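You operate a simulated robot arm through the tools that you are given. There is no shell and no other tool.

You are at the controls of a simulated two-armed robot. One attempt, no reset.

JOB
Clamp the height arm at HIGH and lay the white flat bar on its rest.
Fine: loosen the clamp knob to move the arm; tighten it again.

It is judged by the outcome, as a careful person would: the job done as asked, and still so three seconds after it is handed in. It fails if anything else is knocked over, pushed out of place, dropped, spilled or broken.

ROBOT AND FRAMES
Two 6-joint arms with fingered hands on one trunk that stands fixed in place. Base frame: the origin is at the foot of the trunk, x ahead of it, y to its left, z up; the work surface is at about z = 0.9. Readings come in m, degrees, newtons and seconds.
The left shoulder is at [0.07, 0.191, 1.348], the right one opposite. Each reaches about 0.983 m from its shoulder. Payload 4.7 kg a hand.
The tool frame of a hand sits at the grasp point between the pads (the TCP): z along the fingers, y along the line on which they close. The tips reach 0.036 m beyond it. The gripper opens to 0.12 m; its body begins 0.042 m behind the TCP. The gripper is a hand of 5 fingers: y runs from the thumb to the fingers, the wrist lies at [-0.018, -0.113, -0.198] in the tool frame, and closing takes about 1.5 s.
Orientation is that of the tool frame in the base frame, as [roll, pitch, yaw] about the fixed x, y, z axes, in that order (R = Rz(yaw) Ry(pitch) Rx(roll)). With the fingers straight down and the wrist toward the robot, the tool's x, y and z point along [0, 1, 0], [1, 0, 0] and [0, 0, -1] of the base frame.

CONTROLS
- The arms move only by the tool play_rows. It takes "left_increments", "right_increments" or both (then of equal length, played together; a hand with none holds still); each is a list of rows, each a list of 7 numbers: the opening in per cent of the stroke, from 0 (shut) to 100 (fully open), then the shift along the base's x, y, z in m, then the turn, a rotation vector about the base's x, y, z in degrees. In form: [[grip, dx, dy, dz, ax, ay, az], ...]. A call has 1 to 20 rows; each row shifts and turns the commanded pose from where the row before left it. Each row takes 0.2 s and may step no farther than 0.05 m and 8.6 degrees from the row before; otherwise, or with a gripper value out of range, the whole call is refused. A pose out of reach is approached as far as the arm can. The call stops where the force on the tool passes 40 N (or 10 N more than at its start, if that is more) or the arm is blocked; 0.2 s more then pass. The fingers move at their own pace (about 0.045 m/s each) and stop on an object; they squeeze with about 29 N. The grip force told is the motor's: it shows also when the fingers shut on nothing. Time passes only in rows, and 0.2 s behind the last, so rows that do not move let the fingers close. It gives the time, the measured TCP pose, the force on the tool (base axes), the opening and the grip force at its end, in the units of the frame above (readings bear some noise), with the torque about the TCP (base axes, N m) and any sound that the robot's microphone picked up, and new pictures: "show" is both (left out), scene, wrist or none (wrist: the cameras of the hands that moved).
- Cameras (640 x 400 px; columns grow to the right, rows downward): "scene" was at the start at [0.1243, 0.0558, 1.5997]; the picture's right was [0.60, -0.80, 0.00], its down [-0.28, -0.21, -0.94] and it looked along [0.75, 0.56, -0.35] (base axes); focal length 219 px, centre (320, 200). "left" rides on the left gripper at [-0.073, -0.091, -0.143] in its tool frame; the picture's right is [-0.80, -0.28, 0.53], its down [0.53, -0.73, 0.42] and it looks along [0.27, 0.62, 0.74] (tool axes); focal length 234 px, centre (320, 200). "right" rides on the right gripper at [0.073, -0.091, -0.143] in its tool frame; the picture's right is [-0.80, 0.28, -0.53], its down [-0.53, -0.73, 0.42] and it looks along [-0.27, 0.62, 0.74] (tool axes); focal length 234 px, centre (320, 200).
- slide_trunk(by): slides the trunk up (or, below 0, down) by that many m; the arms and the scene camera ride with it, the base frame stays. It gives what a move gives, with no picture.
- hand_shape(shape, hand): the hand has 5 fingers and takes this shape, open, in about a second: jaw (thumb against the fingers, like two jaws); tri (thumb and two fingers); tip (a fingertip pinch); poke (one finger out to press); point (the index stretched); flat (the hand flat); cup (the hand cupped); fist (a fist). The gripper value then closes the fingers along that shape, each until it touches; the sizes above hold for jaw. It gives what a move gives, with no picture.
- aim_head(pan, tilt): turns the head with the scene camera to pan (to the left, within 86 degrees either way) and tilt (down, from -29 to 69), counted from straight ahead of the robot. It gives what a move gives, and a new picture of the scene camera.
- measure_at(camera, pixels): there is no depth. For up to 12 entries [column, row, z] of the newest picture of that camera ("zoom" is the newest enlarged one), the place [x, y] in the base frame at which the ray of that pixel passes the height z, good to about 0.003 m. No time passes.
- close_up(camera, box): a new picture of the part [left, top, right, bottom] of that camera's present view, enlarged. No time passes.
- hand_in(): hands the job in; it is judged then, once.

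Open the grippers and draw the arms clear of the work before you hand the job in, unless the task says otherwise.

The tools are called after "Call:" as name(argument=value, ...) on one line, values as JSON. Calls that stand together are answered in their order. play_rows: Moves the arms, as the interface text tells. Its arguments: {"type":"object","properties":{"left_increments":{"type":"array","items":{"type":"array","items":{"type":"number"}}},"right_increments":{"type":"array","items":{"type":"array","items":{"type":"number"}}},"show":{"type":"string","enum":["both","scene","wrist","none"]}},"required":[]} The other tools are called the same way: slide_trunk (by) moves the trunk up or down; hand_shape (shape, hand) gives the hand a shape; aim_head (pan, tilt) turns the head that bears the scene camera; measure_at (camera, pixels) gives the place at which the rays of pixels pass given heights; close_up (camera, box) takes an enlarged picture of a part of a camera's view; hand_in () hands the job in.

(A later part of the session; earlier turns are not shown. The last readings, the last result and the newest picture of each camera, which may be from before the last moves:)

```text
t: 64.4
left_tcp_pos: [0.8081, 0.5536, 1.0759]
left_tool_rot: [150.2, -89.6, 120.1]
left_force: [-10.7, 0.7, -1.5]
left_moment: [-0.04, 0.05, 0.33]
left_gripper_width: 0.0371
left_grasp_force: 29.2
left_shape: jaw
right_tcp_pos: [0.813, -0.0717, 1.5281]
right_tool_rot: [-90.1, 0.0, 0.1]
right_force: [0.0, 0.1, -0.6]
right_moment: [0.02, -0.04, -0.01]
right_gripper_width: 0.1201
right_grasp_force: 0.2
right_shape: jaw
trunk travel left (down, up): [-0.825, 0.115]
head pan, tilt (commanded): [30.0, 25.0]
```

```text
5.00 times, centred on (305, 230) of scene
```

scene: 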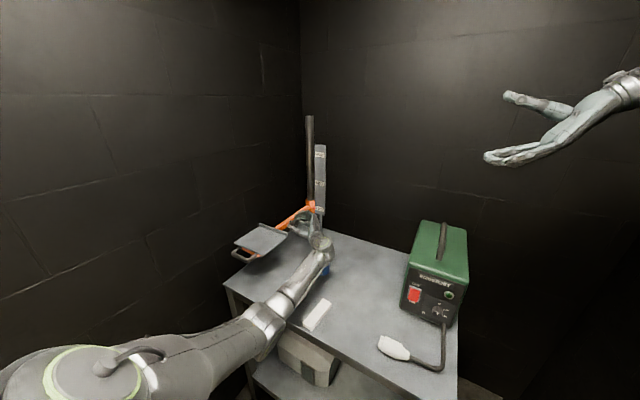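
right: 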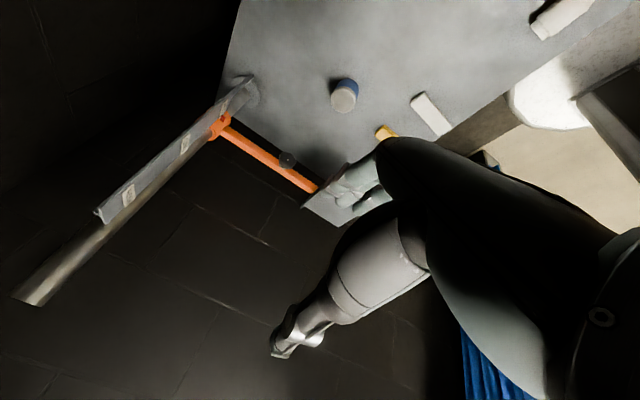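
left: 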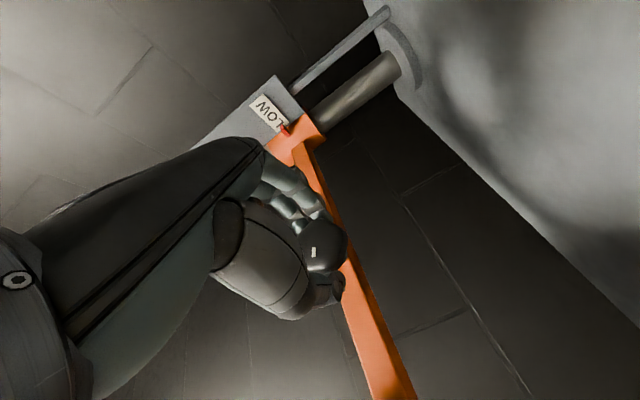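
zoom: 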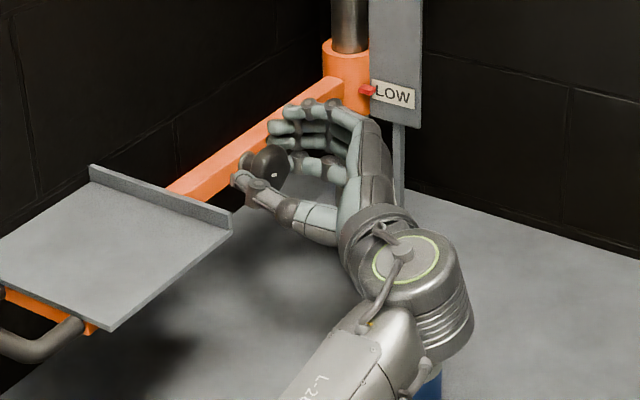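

About 75° turned; force on the tool is small and the pointer is still at LOW. I test whether the clamp is free with a gentle 10 mm upward pull.

Call:
play_rows(left_increments=[[0, 0, 0, 0.004, 0, 0, 0], [0, 0, 0, 0.004, 0, 0, 0], [0, 0, 0, 0.004, 0, 0, 0], [0, 0, 0, 0, 0, 0, 0]], show="none")

Call:
close_up(camera="scene", box=[250, 190, 360, 270])

```text
t: 65.4
left_tcp_pos: [0.8094, 0.553, 1.0874]
left_tool_rot: [152.4, -89.8, 117.8]
left_force: [-12.7, -3.1, -4.8]
left_moment: [-0.18, 0.05, 0.52]
left_gripper_width: 0.0371
left_grasp_force: 28.6
left_shape: jaw
right_tcp_pos: [0.8137, -0.0723, 1.5279]
right_tool_rot: [-90.0, 0.0, 0.1]
right_force: [-0.9, 0.3, 0.9]
right_moment: [0.01, -0.01, -0.01]
right_gripper_width: 0.1199
right_grasp_force: 0.2
right_shape: jaw
trunk travel left (down, up): [-0.825, 0.115]
head pan, tilt (commanded): [30.0, 25.0]
```

```text
5.00 times, centred on (305, 230) of scene
```

zoom: 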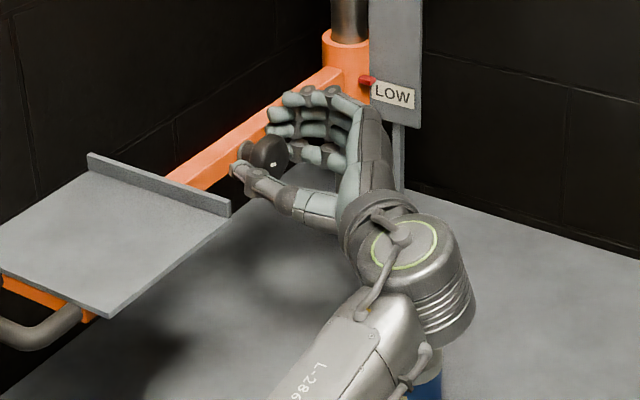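

The arm rises freely (pointer now above LOW, only ~5 N). I lift it by the knob in steps, easing the small x force by about −3 mm.

Call:
play_rows(left_increments=[[0, -0.001, 0, 0.01, 0, 0, 0], [0, -0.001, 0, 0.02, 0, 0, 0], [0, -0.001, 0, 0.02, 0, 0, 0], [0, 0, 0, 0.02, 0, 0, 0], [0, 0, 0, 0.02, 0, 0, 0], [0, 0, 0, 0.02, 0, 0, 0]])

Call:
close_up(camera="scene", box=[230, 120, 390, 260])

```text
t: 66.8
left_tcp_pos: [0.8072, 0.5522, 1.1987]
left_tool_rot: [115.4, -89.7, 154.9]
left_force: [0.0, 2.0, -3.8]
left_moment: [-0.08, 0.04, 0.03]
left_gripper_width: 0.0376
left_grasp_force: 29.3
left_shape: jaw
right_tcp_pos: [0.8137, -0.0715, 1.5261]
right_tool_rot: [-90.1, 0.1, 0.1]
right_force: [0.5, 0.6, 0.8]
right_moment: [0.03, 0.02, -0.04]
right_gripper_width: 0.12
right_grasp_force: 0.1
right_shape: jaw
trunk travel left (down, up): [-0.825, 0.115]
head pan, tilt (commanded): [30.0, 25.0]
```

scene: 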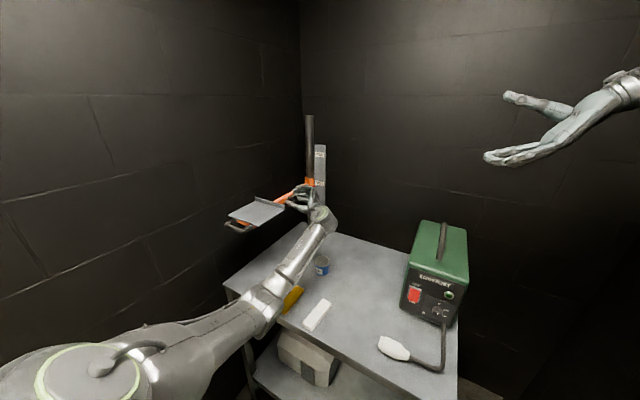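
left: 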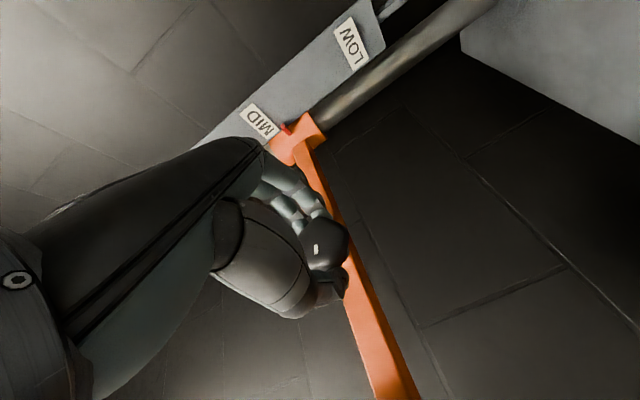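

```text
2.86 times, centred on (310, 190) of scene
```

zoom: 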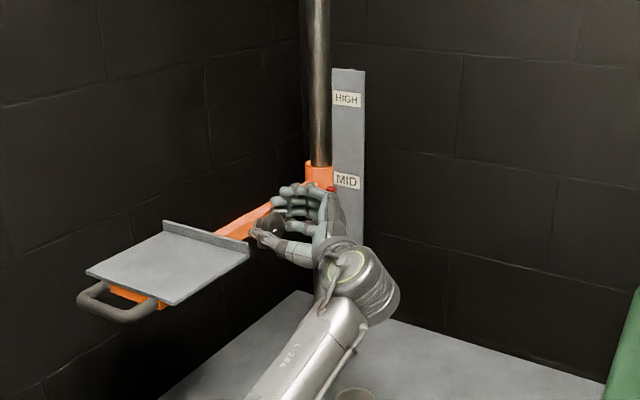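

The arm rises smoothly; the pointer (285,129 in the wrist view) is nearly at MID after +0.123 m. I continue up another 0.14 m.

Call:
play_rows(left_increments=[[0, 0, 0, 0.02, 0, 0, 0], [0, 0, 0, 0.02, 0, 0, 0], [0, 0, 0, 0.02, 0, 0, 0], [0, 0, 0, 0.02, 0, 0, 0], [0, 0, 0, 0.02, 0, 0, 0], [0, 0, 0, 0.02, 0, 0, 0], [0, 0, 0, 0.02, 0, 0, 0]])

Call:
close_up(camera="scene", box=[270, 110, 370, 210])

```text
t: 68.4
left_tcp_pos: [0.807, 0.5533, 1.3375]
left_tool_rot: [171.6, -89.8, 98.5]
left_force: [-1.6, -2.1, -3.1]
left_moment: [-0.05, 0.0, 0.15]
left_gripper_width: 0.0378
left_grasp_force: 28.6
left_shape: jaw
right_tcp_pos: [0.8154, -0.0738, 1.5271]
right_tool_rot: [-90.1, 0.1, 0.2]
right_force: [-0.1, -0.4, 0.2]
right_moment: [0.0, -0.01, -0.02]
right_gripper_width: 0.1196
right_grasp_force: 0.0
right_shape: jaw
trunk travel left (down, up): [-0.825, 0.115]
head pan, tilt (commanded): [30.0, 25.0]
```

scene: 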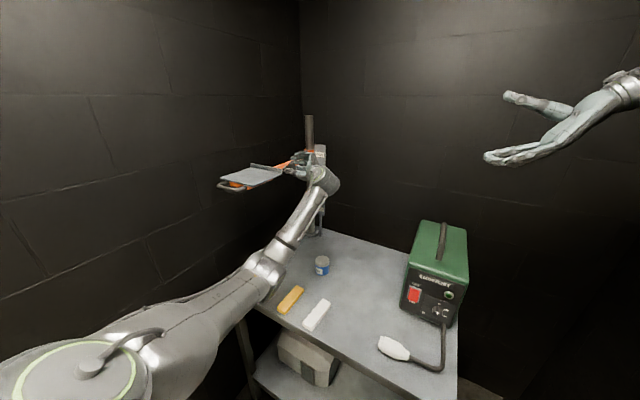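
left: 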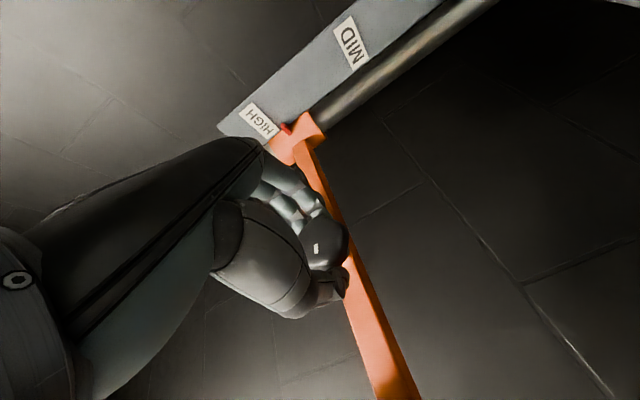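

```text
4.00 times, centred on (320, 160) of scene
```

zoom: 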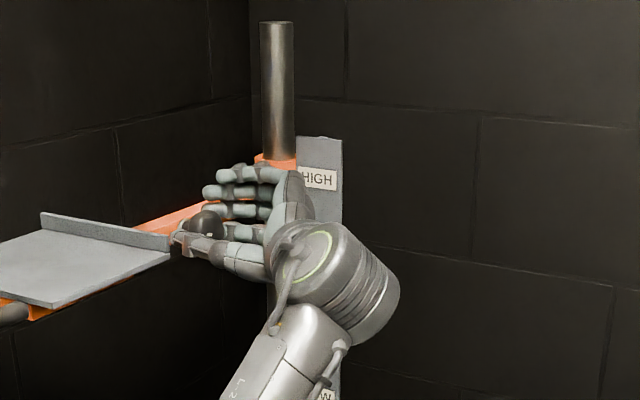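

The pointer (287,129) is just below HIGH; comparing with how it sat at LOW, about 14 mm remain. I raise by 14 mm and zoom in to check the alignment.

Call:
play_rows(left_increments=[[0, 0, 0, 0.007, 0, 0, 0], [0, 0, 0, 0.007, 0, 0, 0], [0, 0, 0, 0, 0, 0, 0]], show="wrist")

Call:
close_up(camera="left", box=[220, 80, 340, 170])

Call:
close_up(camera="scene", box=[290, 130, 350, 180])

```text
t: 69.2
left_tcp_pos: [0.8081, 0.5539, 1.3514]
left_tool_rot: [174.6, -89.9, 95.7]
left_force: [-1.8, 0.4, -4.6]
left_moment: [-0.13, 0.06, 0.12]
left_gripper_width: 0.0378
left_grasp_force: 28.6
left_shape: jaw
right_tcp_pos: [0.8158, -0.0715, 1.527]
right_tool_rot: [-90.1, 0.1, 0.1]
right_force: [0.4, -0.8, -0.3]
right_moment: [-0.03, 0.0, -0.03]
right_gripper_width: 0.1198
right_grasp_force: 0.1
right_shape: jaw
trunk travel left (down, up): [-0.825, 0.115]
head pan, tilt (commanded): [30.0, 25.0]
```

left: 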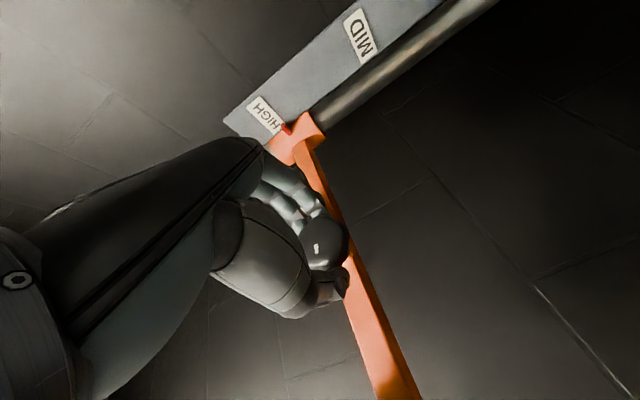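

```text
4.44 times, centred on (280, 125) of left
```

zoom: 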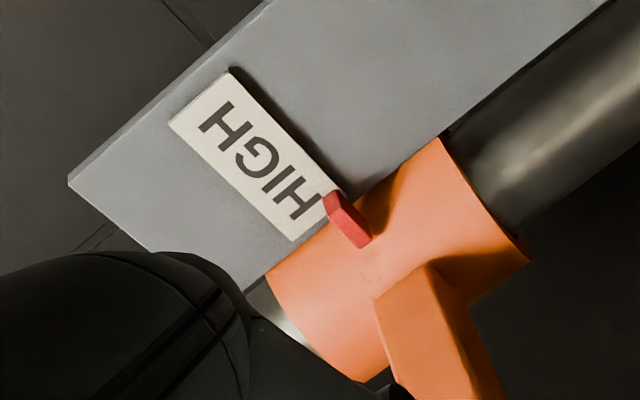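

```text
8.00 times, centred on (320, 155) of scene
```

zoom: 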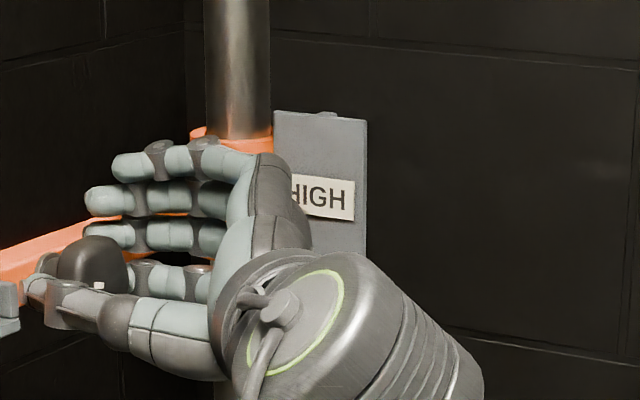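

In the wrist zoom the red pointer (335,205) touches the near end of the HIGH label. To confirm the height, I measure the label spacing from the scene view.

Call:
close_up(camera="scene", box=[300, 130, 350, 240])

Call:
measure_at(camera="left", pixels=[[279.4, 128.4, 1.32], [279.4, 128.4, 1.33], [279.4, 128.4, 1.34], [279.4, 128.4, 1.35], [282.7, 125.7, 1.32], [282.7, 125.7, 1.33], [282.7, 125.7, 1.34], [282.7, 125.7, 1.35]])

```text
3.64 times, centred on (325, 185) of scene
```

zoom: 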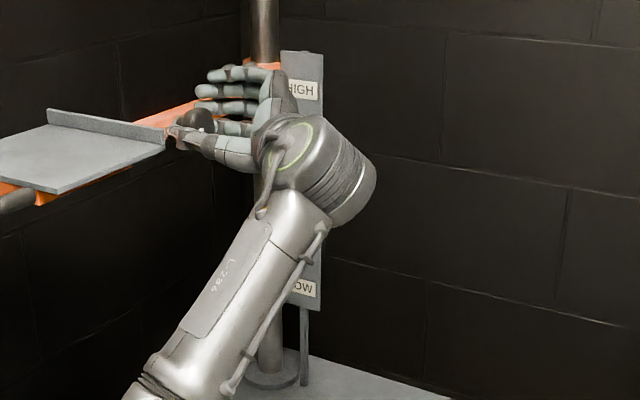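

```text
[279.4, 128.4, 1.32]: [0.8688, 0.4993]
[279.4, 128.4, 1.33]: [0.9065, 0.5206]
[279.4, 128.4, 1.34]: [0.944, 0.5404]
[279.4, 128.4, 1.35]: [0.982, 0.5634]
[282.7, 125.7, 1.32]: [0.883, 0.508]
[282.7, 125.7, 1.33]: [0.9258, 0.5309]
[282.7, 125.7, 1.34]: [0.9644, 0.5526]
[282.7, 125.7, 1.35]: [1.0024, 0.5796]
```

I measure the leg foot on the table and the right edges of the HIGH and LOW labels at trial heights to get the true spacing.

Call:
measure_at(camera="scene", pixels=[[320.6, 236, 0.9], [310.5, 235, 0.9], [325.1, 155.2, 1.34], [325.1, 155.2, 1.35], [325.1, 155.2, 1.36], [324.2, 209.7, 1.06], [324.2, 209.7, 1.07], [324.2, 209.7, 1.08]])

Call:
close_up(camera="scene", box=[300, 195, 345, 245])

Call:
close_up(camera="scene", box=[300, 135, 345, 185])

```text
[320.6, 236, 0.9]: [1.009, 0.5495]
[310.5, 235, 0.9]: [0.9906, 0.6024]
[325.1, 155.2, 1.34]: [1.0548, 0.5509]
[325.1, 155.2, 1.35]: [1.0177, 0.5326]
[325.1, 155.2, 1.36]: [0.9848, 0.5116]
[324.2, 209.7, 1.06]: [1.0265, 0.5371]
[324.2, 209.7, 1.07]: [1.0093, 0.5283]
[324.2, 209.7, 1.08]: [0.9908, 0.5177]
```

```text
8.00 times, centred on (322, 220) of scene
```

zoom: 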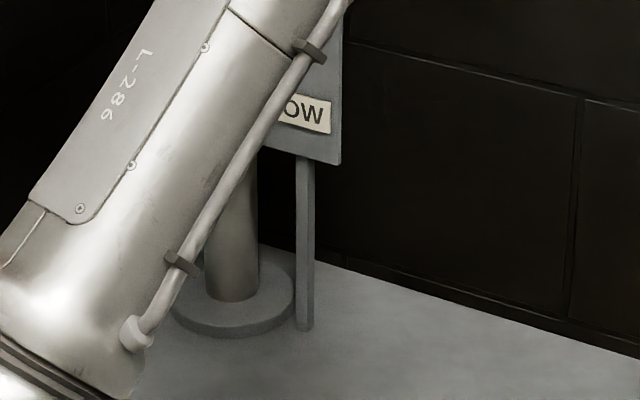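

```text
8.00 times, centred on (322, 160) of scene
```

zoom: 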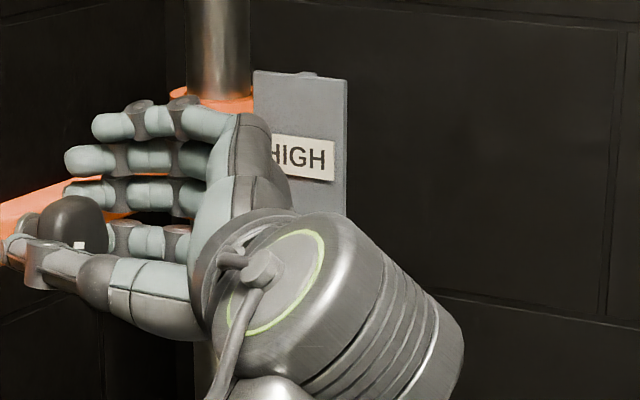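

Label spacing comes out at ≈0.282 m while I've lifted ≈0.2755, so about 6 mm are missing. I raise 6 mm and check the pointer against the label again.

Call:
play_rows(left_increments=[[0, 0, 0, 0.003, 0, 0, 0], [0, 0, 0, 0.003, 0, 0, 0], [0, 0, 0, 0, 0, 0, 0]], show="wrist")

Call:
close_up(camera="left", box=[220, 80, 340, 170])

```text
t: 70.0
left_tcp_pos: [0.8066, 0.5537, 1.3567]
left_tool_rot: [-162.0, -89.7, 72.2]
left_force: [-2.8, 0.3, -6.0]
left_moment: [-0.14, -0.01, 0.16]
left_gripper_width: 0.0375
left_grasp_force: 29.2
left_shape: jaw
right_tcp_pos: [0.8163, -0.0718, 1.5274]
right_tool_rot: [-90.1, 0.1, 0.2]
right_force: [0.2, 0.3, -0.2]
right_moment: [0.03, -0.01, 0.02]
right_gripper_width: 0.1197
right_grasp_force: 0.0
right_shape: jaw
trunk travel left (down, up): [-0.825, 0.115]
head pan, tilt (commanded): [30.0, 25.0]
```

left: 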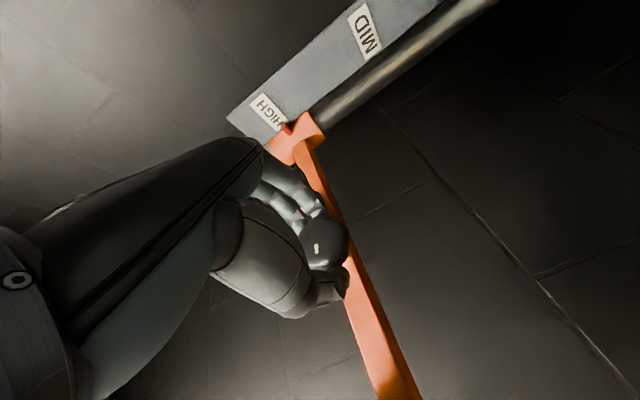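

```text
4.44 times, centred on (280, 125) of left
```

zoom: 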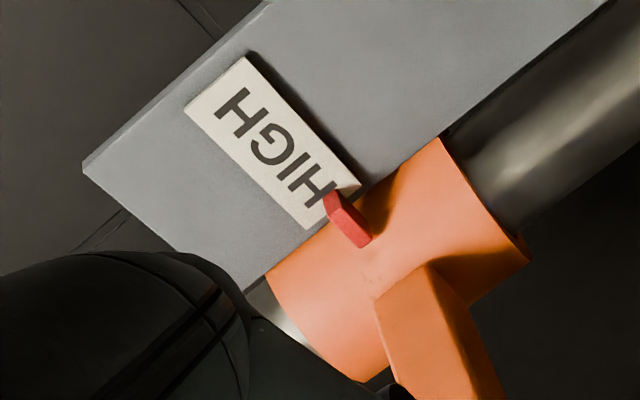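

The pointer now sits at the middle of the HIGH label's near edge (within ~2 mm). I raise 2 mm more and tighten by turning +y 42° first, watching the load and pointer.

Call:
play_rows(left_increments=[[0, 0, 0, 0.002, 0, 0, 0], [0, 0, 0, 0, 0, 6, 0], [0, 0, 0, 0, 0, 6, 0], [0, 0, 0, 0, 0, 6, 0], [0, 0, 0, 0, 0, 6, 0], [0, 0, 0, 0, 0, 6, 0], [0, 0, 0, 0, 0, 6, 0], [0, 0, 0, 0, 0, 6, 0]])

Call:
close_up(camera="left", box=[220, 140, 420, 370])

Call:
close_up(camera="scene", box=[290, 130, 350, 180])

```text
t: 71.8
left_tcp_pos: [0.8077, 0.5541, 1.3587]
left_tool_rot: [-89.8, -47.9, 0.0]
left_force: [5.3, 4.7, 2.0]
left_moment: [0.13, -0.08, -0.15]
left_gripper_width: 0.0375
left_grasp_force: 29.5
left_shape: jaw
right_tcp_pos: [0.8165, -0.0718, 1.5269]
right_tool_rot: [-90.1, 0.1, 0.2]
right_force: [-0.6, 1.1, -0.5]
right_moment: [0.01, -0.02, 0.03]
right_gripper_width: 0.1198
right_grasp_force: 0.1
right_shape: jaw
trunk travel left (down, up): [-0.825, 0.115]
head pan, tilt (commanded): [30.0, 25.0]
```

scene: 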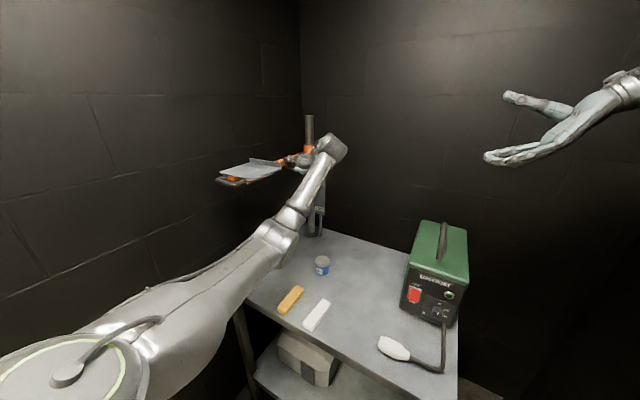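
left: 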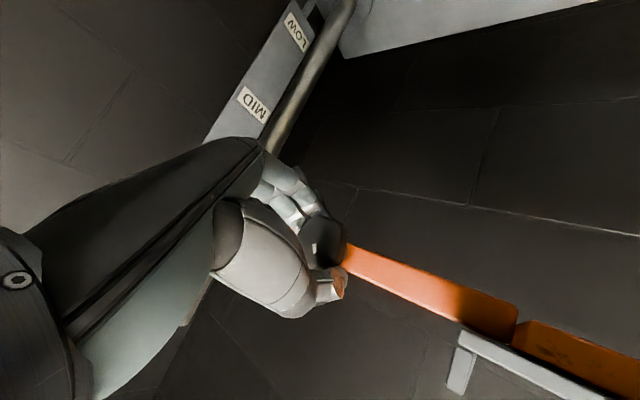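

```text
1.74 times, centred on (320, 255) of left
```

zoom: 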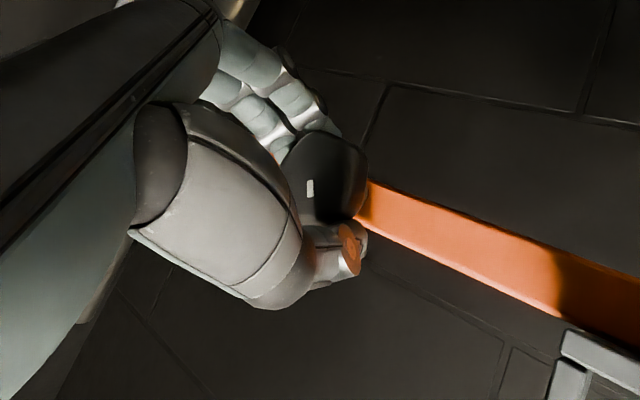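

```text
8.00 times, centred on (320, 155) of scene
```

zoom: 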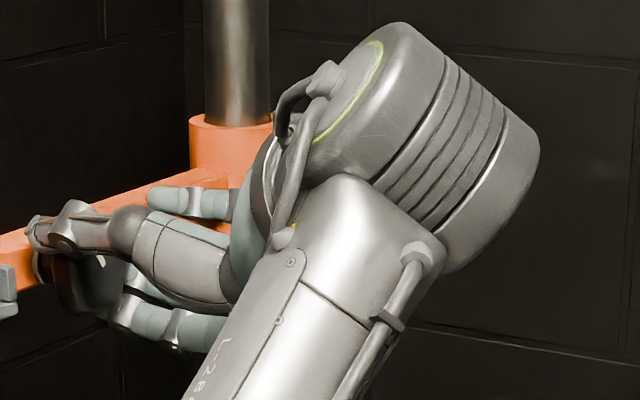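

The knob follows the tightening; forces are small. I turn a further 33° to restore the original clamping angle, watching the moment.

Call:
play_rows(left_increments=[[0, 0, 0, 0, 0, 6, 0], [0, 0, 0, 0, 0, 6, 0], [0, 0, 0, 0, 0, 6, 0], [0, 0, 0, 0, 0, 6, 0], [0, 0, 0, 0, 0, 6, 0], [0, 0, 0, 0, 0, 4, 0]])

Call:
close_up(camera="left", box=[220, 140, 420, 370])

Call:
close_up(camera="scene", box=[270, 120, 370, 200])

```text
t: 73.2
left_tcp_pos: [0.8094, 0.5528, 1.3582]
left_tool_rot: [-89.8, -14.0, 0.2]
left_force: [13.7, 7.2, 7.8]
left_moment: [0.22, -0.4, -0.35]
left_gripper_width: 0.0376
left_grasp_force: 28.5
left_shape: jaw
right_tcp_pos: [0.8182, -0.0723, 1.5259]
right_tool_rot: [-90.1, 0.2, 0.1]
right_force: [0.7, -0.1, -0.5]
right_moment: [0.0, 0.01, -0.02]
right_gripper_width: 0.1196
right_grasp_force: 0.1
right_shape: jaw
trunk travel left (down, up): [-0.825, 0.115]
head pan, tilt (commanded): [30.0, 25.0]
```

scene: 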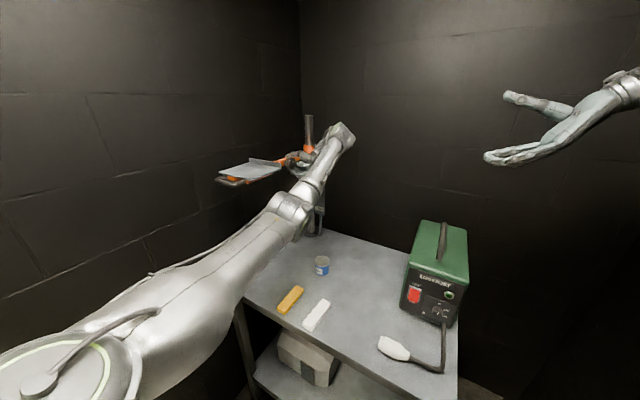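
left: 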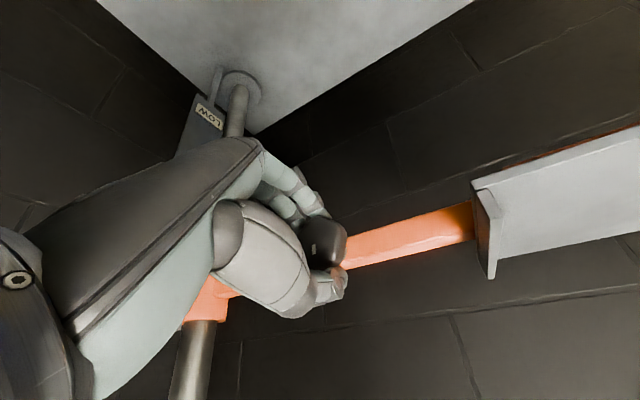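

```text
1.74 times, centred on (320, 255) of left
```

zoom: 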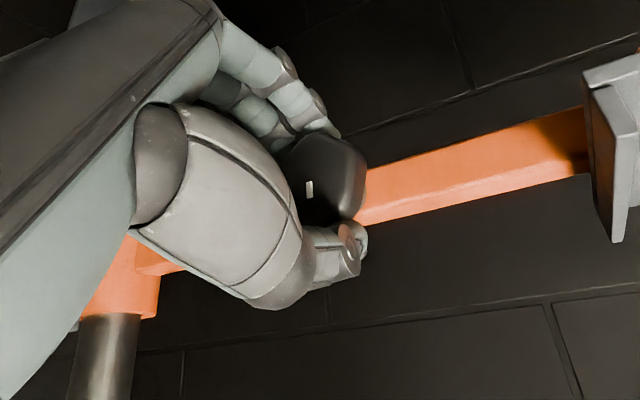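

```text
5.00 times, centred on (320, 160) of scene
```

zoom: 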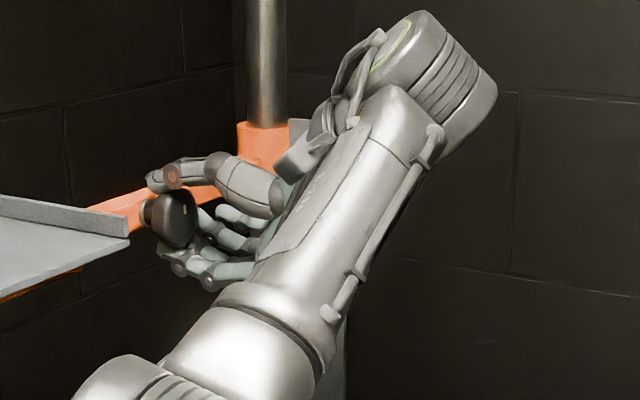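

The moment has risen to −0.4 N·m, so the clamp is biting, and the mark is back near its original angle. I turn up to 10° more to snug it up.

Call:
play_rows(left_increments=[[0, -0.001, 0, 0, 0, 5, 0], [0, 0, 0, 0, 0, 5, 0], [0, 0, 0, 0, 0, 0, 0]], show="wrist")

Call:
close_up(camera="left", box=[260, 190, 380, 310])

```text
t: 74.0
left_tcp_pos: [0.8116, 0.5542, 1.3563]
left_tool_rot: [-89.7, -4.0, -0.1]
left_force: [23.5, 8.1, 10.6]
left_moment: [0.42, -0.75, -0.64]
left_gripper_width: 0.0371
left_grasp_force: 29.3
left_shape: jaw
right_tcp_pos: [0.8198, -0.0711, 1.5248]
right_tool_rot: [-90.1, 0.2, 0.1]
right_force: [-0.6, -1.3, 0.0]
right_moment: [0.0, -0.04, 0.0]
right_gripper_width: 0.1201
right_grasp_force: 0.0
right_shape: jaw
trunk travel left (down, up): [-0.825, 0.115]
head pan, tilt (commanded): [30.0, 25.0]
```

left: 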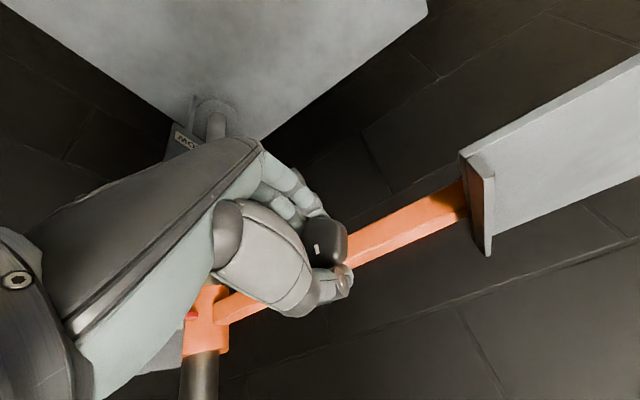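

```text
3.33 times, centred on (320, 250) of left
```

zoom: 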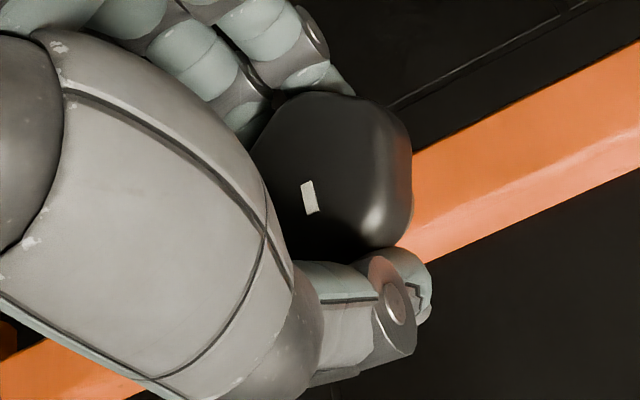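

The knob resists with −0.75 N·m and the mark lags the hand slightly, so it's tight. Before letting go I test the hold with a slight downward push of 5 mm.

Call:
play_rows(left_increments=[[0, -0.002, 0, -0.003, 0, 0, 0], [0, -0.001, 0, -0.002, 0, 0, 0], [0, 0, 0, 0, 0, 0, 0]], show="wrist")

Call:
close_up(camera="left", box=[150, 250, 270, 370])

```text
t: 74.8
left_tcp_pos: [0.8053, 0.5534, 1.3546]
left_tool_rot: [-89.7, -4.1, 0.2]
left_force: [16.3, 7.8, 13.7]
left_moment: [0.48, -0.31, -0.37]
left_gripper_width: 0.0367
left_grasp_force: 28.6
left_shape: jaw
right_tcp_pos: [0.8164, -0.0723, 1.5254]
right_tool_rot: [-90.0, 0.1, 0.0]
right_force: [-0.3, -0.1, 0.2]
right_moment: [-0.01, 0.03, -0.03]
right_gripper_width: 0.12
right_grasp_force: 0.0
right_shape: jaw
trunk travel left (down, up): [-0.825, 0.115]
head pan, tilt (commanded): [30.0, 25.0]
```

left: 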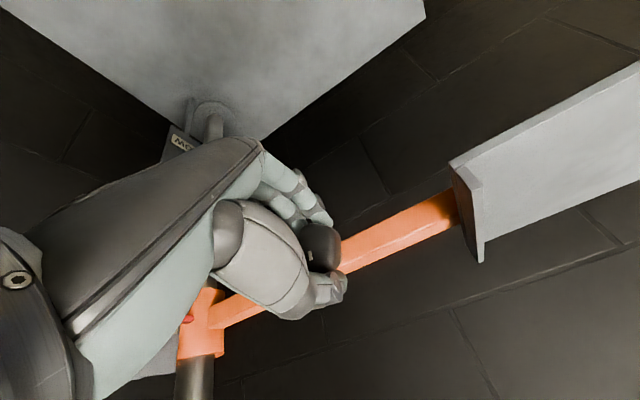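

```text
3.33 times, centred on (210, 310) of left
```

zoom: 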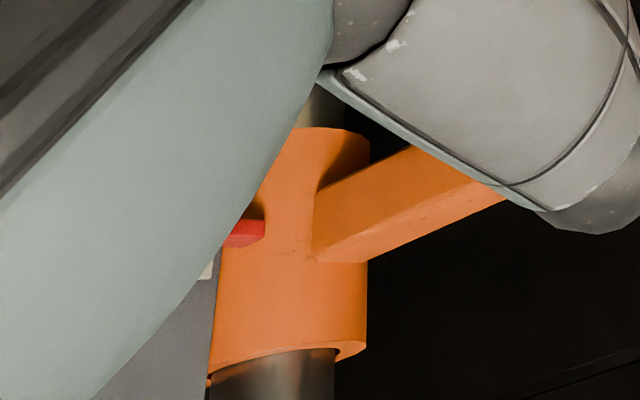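

The arm bears a 14 N downward push without giving way, so the clamp holds. I open the hand on the spot and check that the arm stays.

Call:
play_rows(left_increments=[[20, 0, 0, 0, 0, 0, 0], [50, 0, 0, 0, 0, 0, 0], [80, 0, 0, 0, 0, 0, 0], [100, 0, 0, 0, 0, 0, 0], [100, 0, 0, 0, 0, 0, 0], [100, 0, 0, 0, 0, 0, 0], [100, 0, 0, 0, 0, 0, 0], [100, 0, 0, 0, 0, 0, 0]])

Call:
close_up(camera="left", box=[220, 140, 420, 370])

Call:
close_up(camera="scene", box=[270, 120, 370, 200])

```text
t: 76.6
left_tcp_pos: [0.8025, 0.5527, 1.3545]
left_tool_rot: [-89.8, -4.1, 0.2]
left_force: [-0.7, -0.1, -0.5]
left_moment: [-0.02, -0.02, 0.02]
left_gripper_width: 0.1196
left_grasp_force: 0.0
left_shape: jaw
right_tcp_pos: [0.8137, -0.073, 1.5276]
right_tool_rot: [-90.0, 0.0, 0.1]
right_force: [-0.1, -0.2, -0.1]
right_moment: [0.0, -0.01, 0.0]
right_gripper_width: 0.1198
right_grasp_force: 0.0
right_shape: jaw
trunk travel left (down, up): [-0.825, 0.115]
head pan, tilt (commanded): [30.0, 25.0]
```

scene: 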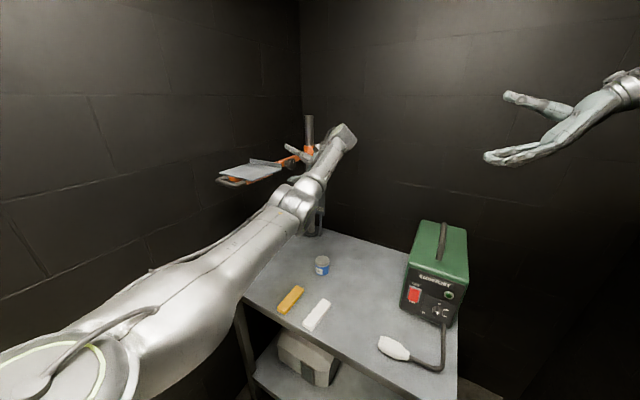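
left: 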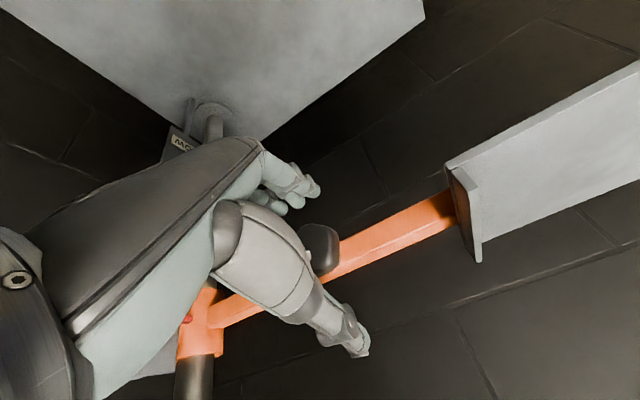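

```text
1.74 times, centred on (320, 255) of left
```

zoom: 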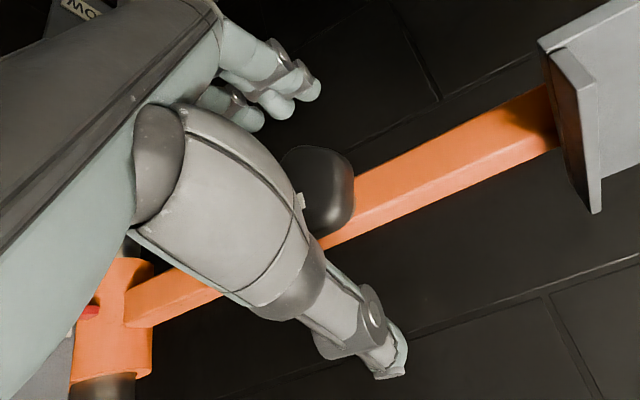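

```text
5.00 times, centred on (320, 160) of scene
```

zoom: 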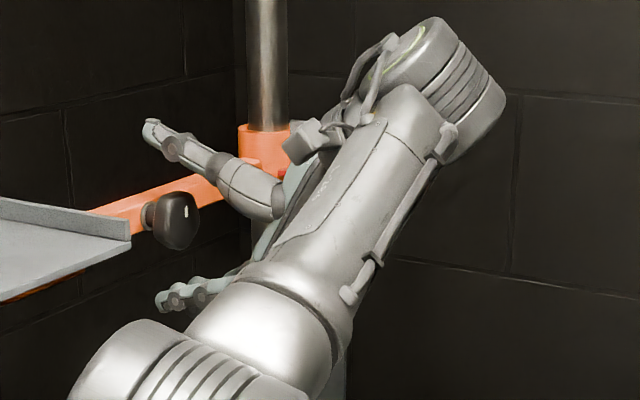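

The arm stays at HIGH after release. I withdraw the hand along −y and then inspect the pointer and knob.

Call:
play_rows(left_increments=[[100, 0, -0.03, 0, 0, 0, 0], [100, 0, -0.03, 0, 0, 0, 0], [100, 0, -0.03, 0, 0, 0, 0], [100, 0, -0.03, 0, 0, 0, 0], [100, 0, -0.03, 0, 0, 0, 0], [100, 0, -0.03, 0, 0, 0, 0]])

Call:
close_up(camera="scene", box=[270, 120, 370, 200])

Call:
close_up(camera="left", box=[200, 200, 440, 390])

```text
t: 78.0
left_tcp_pos: [0.8034, 0.3721, 1.3558]
left_tool_rot: [-89.7, -4.1, 0.4]
left_force: [0.1, 0.7, 0.5]
left_moment: [0.0, -0.02, -0.01]
left_gripper_width: 0.1195
left_grasp_force: 0.1
left_shape: jaw
right_tcp_pos: [0.8152, -0.0742, 1.5257]
right_tool_rot: [-90.0, 0.0, 0.2]
right_force: [-0.2, -0.2, -0.4]
right_moment: [-0.01, 0.04, 0.03]
right_gripper_width: 0.1198
right_grasp_force: 0.0
right_shape: jaw
trunk travel left (down, up): [-0.825, 0.115]
head pan, tilt (commanded): [30.0, 25.0]
```

scene: 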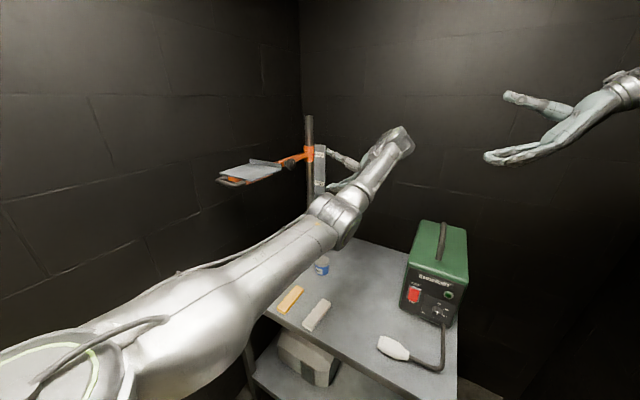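
left: 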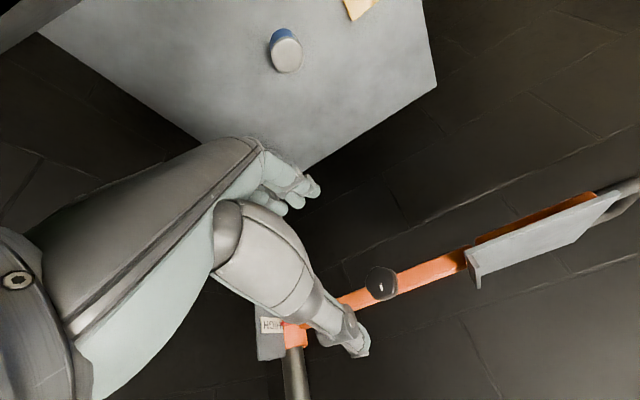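

```text
5.00 times, centred on (320, 160) of scene
```

zoom: 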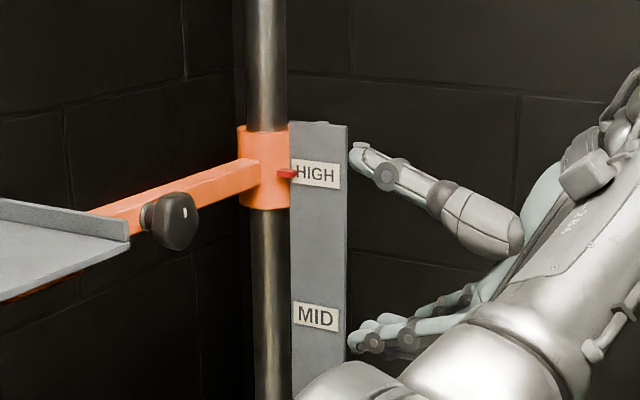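

```text
2.11 times, centred on (320, 295) of left
```

zoom: 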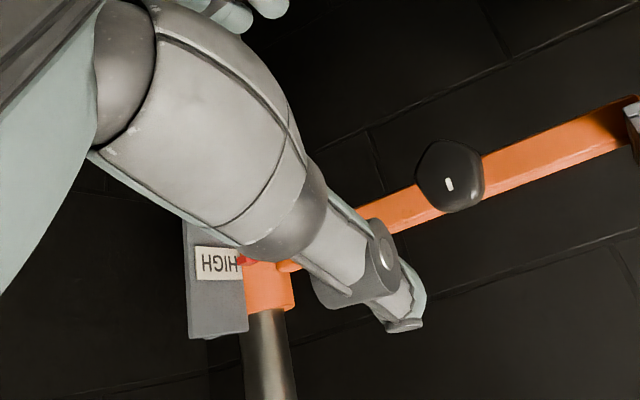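

The pointer (287,174 in the zoom) sits at the middle of the HIGH label and the knob is back at its tight angle. Next is the white bar: I turn the left hand −90° about x to fingers-down (closing along y) while moving to above the bar.

Call:
play_rows(left_increments=[[100, -0.019, -0.005, -0.006, -8.2, 0.37, 0], [100, -0.019, -0.005, -0.006, -8.2, 0.37, 0], [100, -0.019, -0.005, -0.006, -8.2, 0.37, 0], [100, -0.019, -0.005, -0.006, -8.2, 0.37, 0], [100, -0.019, -0.005, -0.006, -8.2, 0.37, 0], [100, -0.019, -0.005, -0.006, -8.2, 0.37, 0], [100, -0.019, -0.005, -0.006, -8.2, 0.37, 0], [100, -0.019, -0.005, -0.006, -8.2, 0.37, 0], [100, -0.019, -0.005, -0.006, -8.2, 0.37, 0], [100, -0.019, -0.005, -0.006, -8.2, 0.37, 0], [100, -0.019, -0.005, -0.006, -8.2, 0.37, 0]])

```text
t: 80.4
left_tcp_pos: [0.784, 0.3331, 1.3104]
left_tool_rot: [180.0, 2.8, 1.5]
left_force: [-1.0, 0.6, -0.1]
left_moment: [0.01, 0.0, 0.0]
left_gripper_width: 0.1199
left_grasp_force: 0.1
left_shape: jaw
left hand out of reach, approached as far as the arm can: row 1, 2, 3, 4, 5, 6, 7, 8, 9, 10, 11
right_tcp_pos: [0.8162, -0.0709, 1.5265]
right_tool_rot: [-90.1, 0.1, 0.1]
right_force: [1.3, 0.4, -0.7]
right_moment: [0.0, 0.02, -0.01]
right_gripper_width: 0.1203
right_grasp_force: 0.1
right_shape: jaw
trunk travel left (down, up): [-0.825, 0.115]
head pan, tilt (commanded): [30.0, 25.0]
```

scene: 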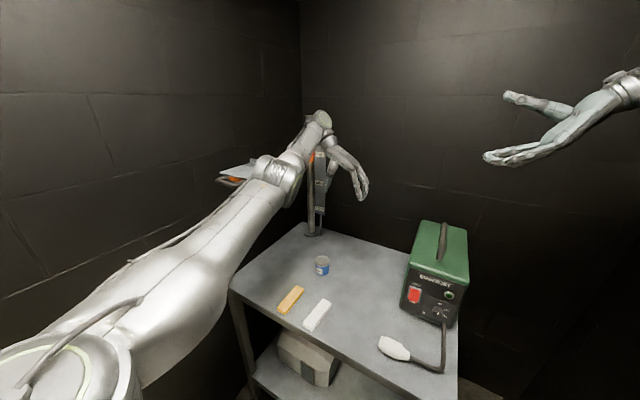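
left: 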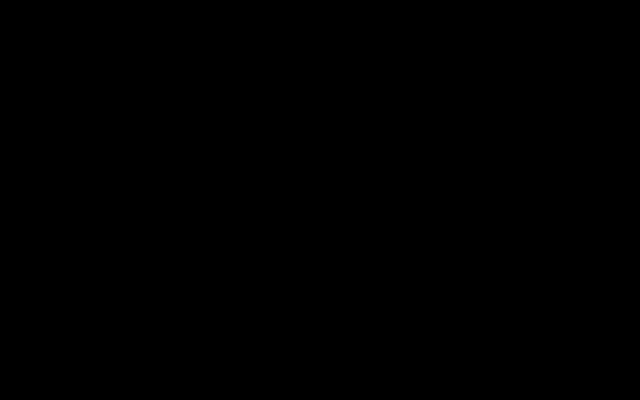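

The arm swung oddly: the elbow (275,180) is close to the plate and the wrist camera is dark. I look closely before moving anything further.

Call:
close_up(camera="scene", box=[200, 90, 400, 240])

Call:
close_up(camera="right", box=[0, 0, 640, 400])

```text
2.67 times, centred on (300, 165) of scene
```

zoom: 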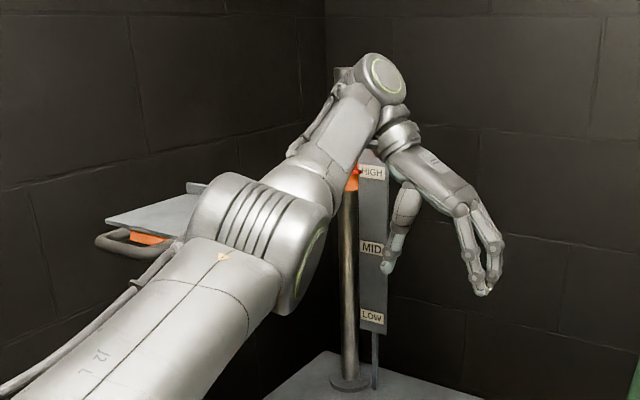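

```text
1.00 times, centred on (320, 200) of right (not enlarged: the box is as wide or as high as the picture)
```

zoom: 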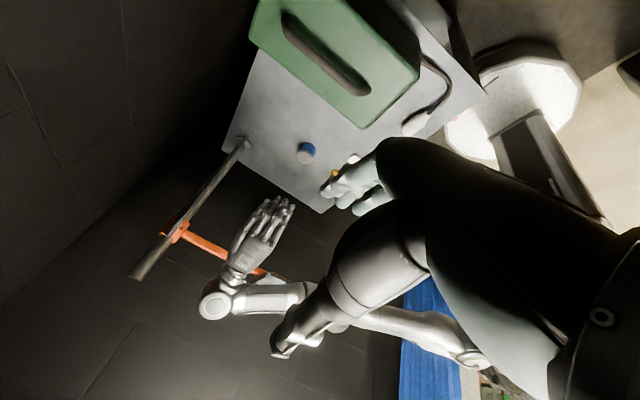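

The elbow is about 0.1 m clear of the plate and the pointer is unchanged at HIGH; the hand is simply at a reach limit in this yaw. I rotate it +90° about z to the default yaw, which worked well before, keeping it away from the knob.

Call:
play_rows(left_increments=[[100, -0.005, -0.003, 0, 0, 0, 8], [100, -0.005, -0.003, 0, 0, 0, 8], [100, -0.005, -0.003, 0, 0, 0, 8], [100, -0.005, -0.003, 0, 0, 0, 8], [100, -0.005, -0.003, 0, 0, 0, 8], [100, -0.005, -0.003, 0, 0, 0, 8]])

```text
t: 81.8
left_tcp_pos: [0.7533, 0.3129, 1.3123]
left_tool_rot: [-180.0, 2.7, 49.6]
left_force: [0.6, 0.0, -0.6]
left_moment: [-0.03, 0.01, 0.02]
left_gripper_width: 0.1194
left_grasp_force: 0.0
left_shape: jaw
right_tcp_pos: [0.8148, -0.0724, 1.5269]
right_tool_rot: [-89.9, 0.0, 0.2]
right_force: [-0.6, -0.3, 0.1]
right_moment: [-0.02, 0.0, 0.0]
right_gripper_width: 0.1199
right_grasp_force: 0.0
right_shape: jaw
trunk travel left (down, up): [-0.825, 0.115]
head pan, tilt (commanded): [30.0, 25.0]
```

scene: 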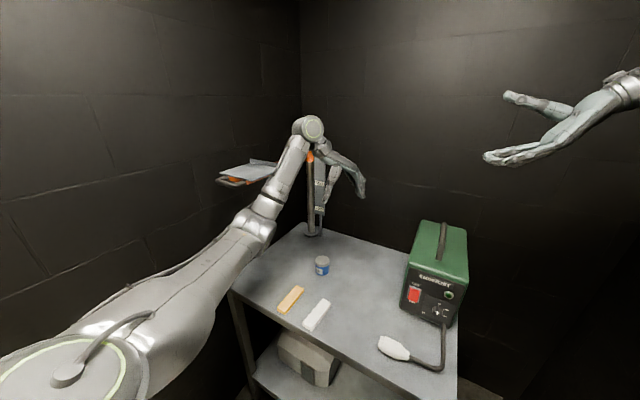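
left: 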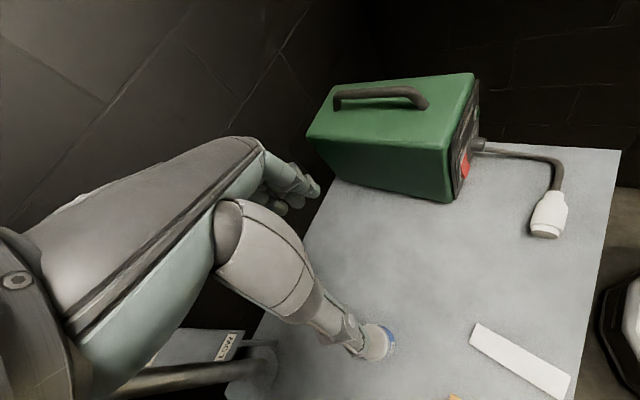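

Freed: the hand is at yaw 49.6° and the wrist view is clear, with the white bar at (520,360). I finish turning to yaw 90° and move over toward the bar at z≈1.2.

Call:
play_rows(left_increments=[[100, -0.015, 0.002, -0.012, 0, 0, 8], [100, -0.015, 0.002, -0.012, 0, 0, 8], [100, -0.015, 0.002, -0.012, 0, 0, 8], [100, -0.015, 0.002, -0.012, 0, 0, 8], [100, -0.015, 0.002, -0.012, 0, 0, 8], [100, -0.015, 0, -0.012, 0, 0, 0], [100, -0.015, 0, -0.012, 0, 0, 0], [100, -0.015, 0, -0.012, 0, 0, 0]])

Call:
aim_head(pan=25, tilt=45)

```text
t: 83.6
left_tcp_pos: [0.6389, 0.3333, 1.2086]
left_tool_rot: [179.9, 3.1, 89.3]
left_force: [1.0, -0.8, -0.1]
left_moment: [-0.02, -0.04, 0.03]
left_gripper_width: 0.1197
left_grasp_force: 0.2
left_shape: jaw
left hand out of reach, approached as far as the arm can: row 5
right_tcp_pos: [0.8147, -0.0708, 1.528]
right_tool_rot: [-90.1, 0.0, 0.2]
right_force: [-0.3, -0.6, 0.4]
right_moment: [-0.01, -0.01, -0.01]
right_gripper_width: 0.1198
right_grasp_force: 0.0
right_shape: jaw
trunk travel left (down, up): [-0.825, 0.115]
head pan, tilt (commanded): [30.0, 25.0]
```

scene: 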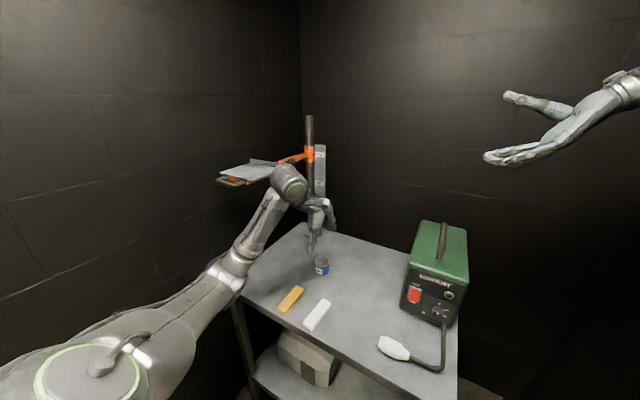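
left: 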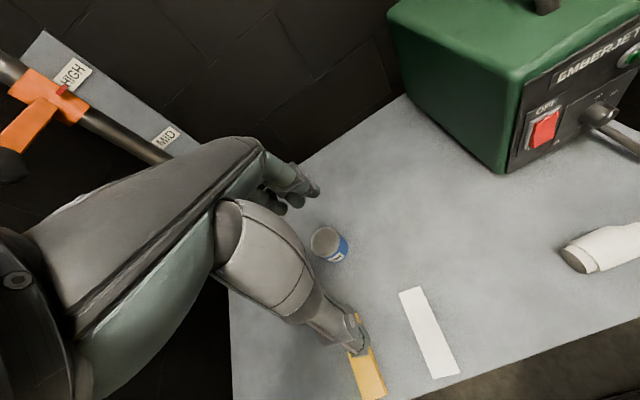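

```text
t: 84.5
left_tcp_pos: [0.6393, 0.333, 1.2081]
left_tool_rot: [179.9, 3.1, 89.2]
left_force: [0.2, -0.6, -0.2]
left_moment: [0.02, -0.01, 0.0]
left_gripper_width: 0.1196
left_grasp_force: 0.1
left_shape: jaw
right_tcp_pos: [0.8155, -0.0718, 1.5269]
right_tool_rot: [-90.1, 0.1, 0.2]
right_force: [-0.4, -0.7, -0.4]
right_moment: [-0.01, 0.0, 0.03]
right_gripper_width: 0.1198
right_grasp_force: 0.0
right_shape: jaw
trunk travel left (down, up): [-0.825, 0.115]
head pan, tilt (commanded): [25.0, 45.0]
```

scene: 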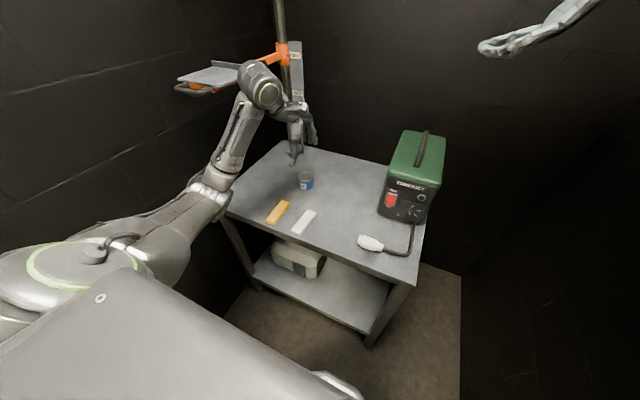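

The wrist view shows the white bar (corners about (400,293), (418,287), (460,372), (434,378)) and the pointer still at HIGH. I zoom in and measure the bar.

Call:
close_up(camera="left", box=[340, 260, 500, 400])

Call:
close_up(camera="scene", box=[255, 185, 335, 245])

```text
2.86 times, centred on (420, 330) of left
```

zoom: 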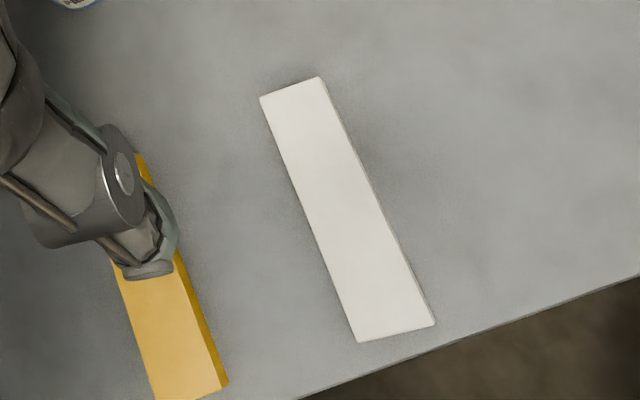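

```text
6.67 times, centred on (295, 215) of scene
```

zoom: 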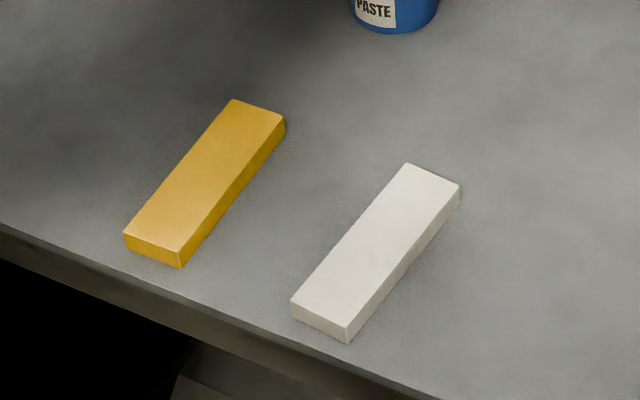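

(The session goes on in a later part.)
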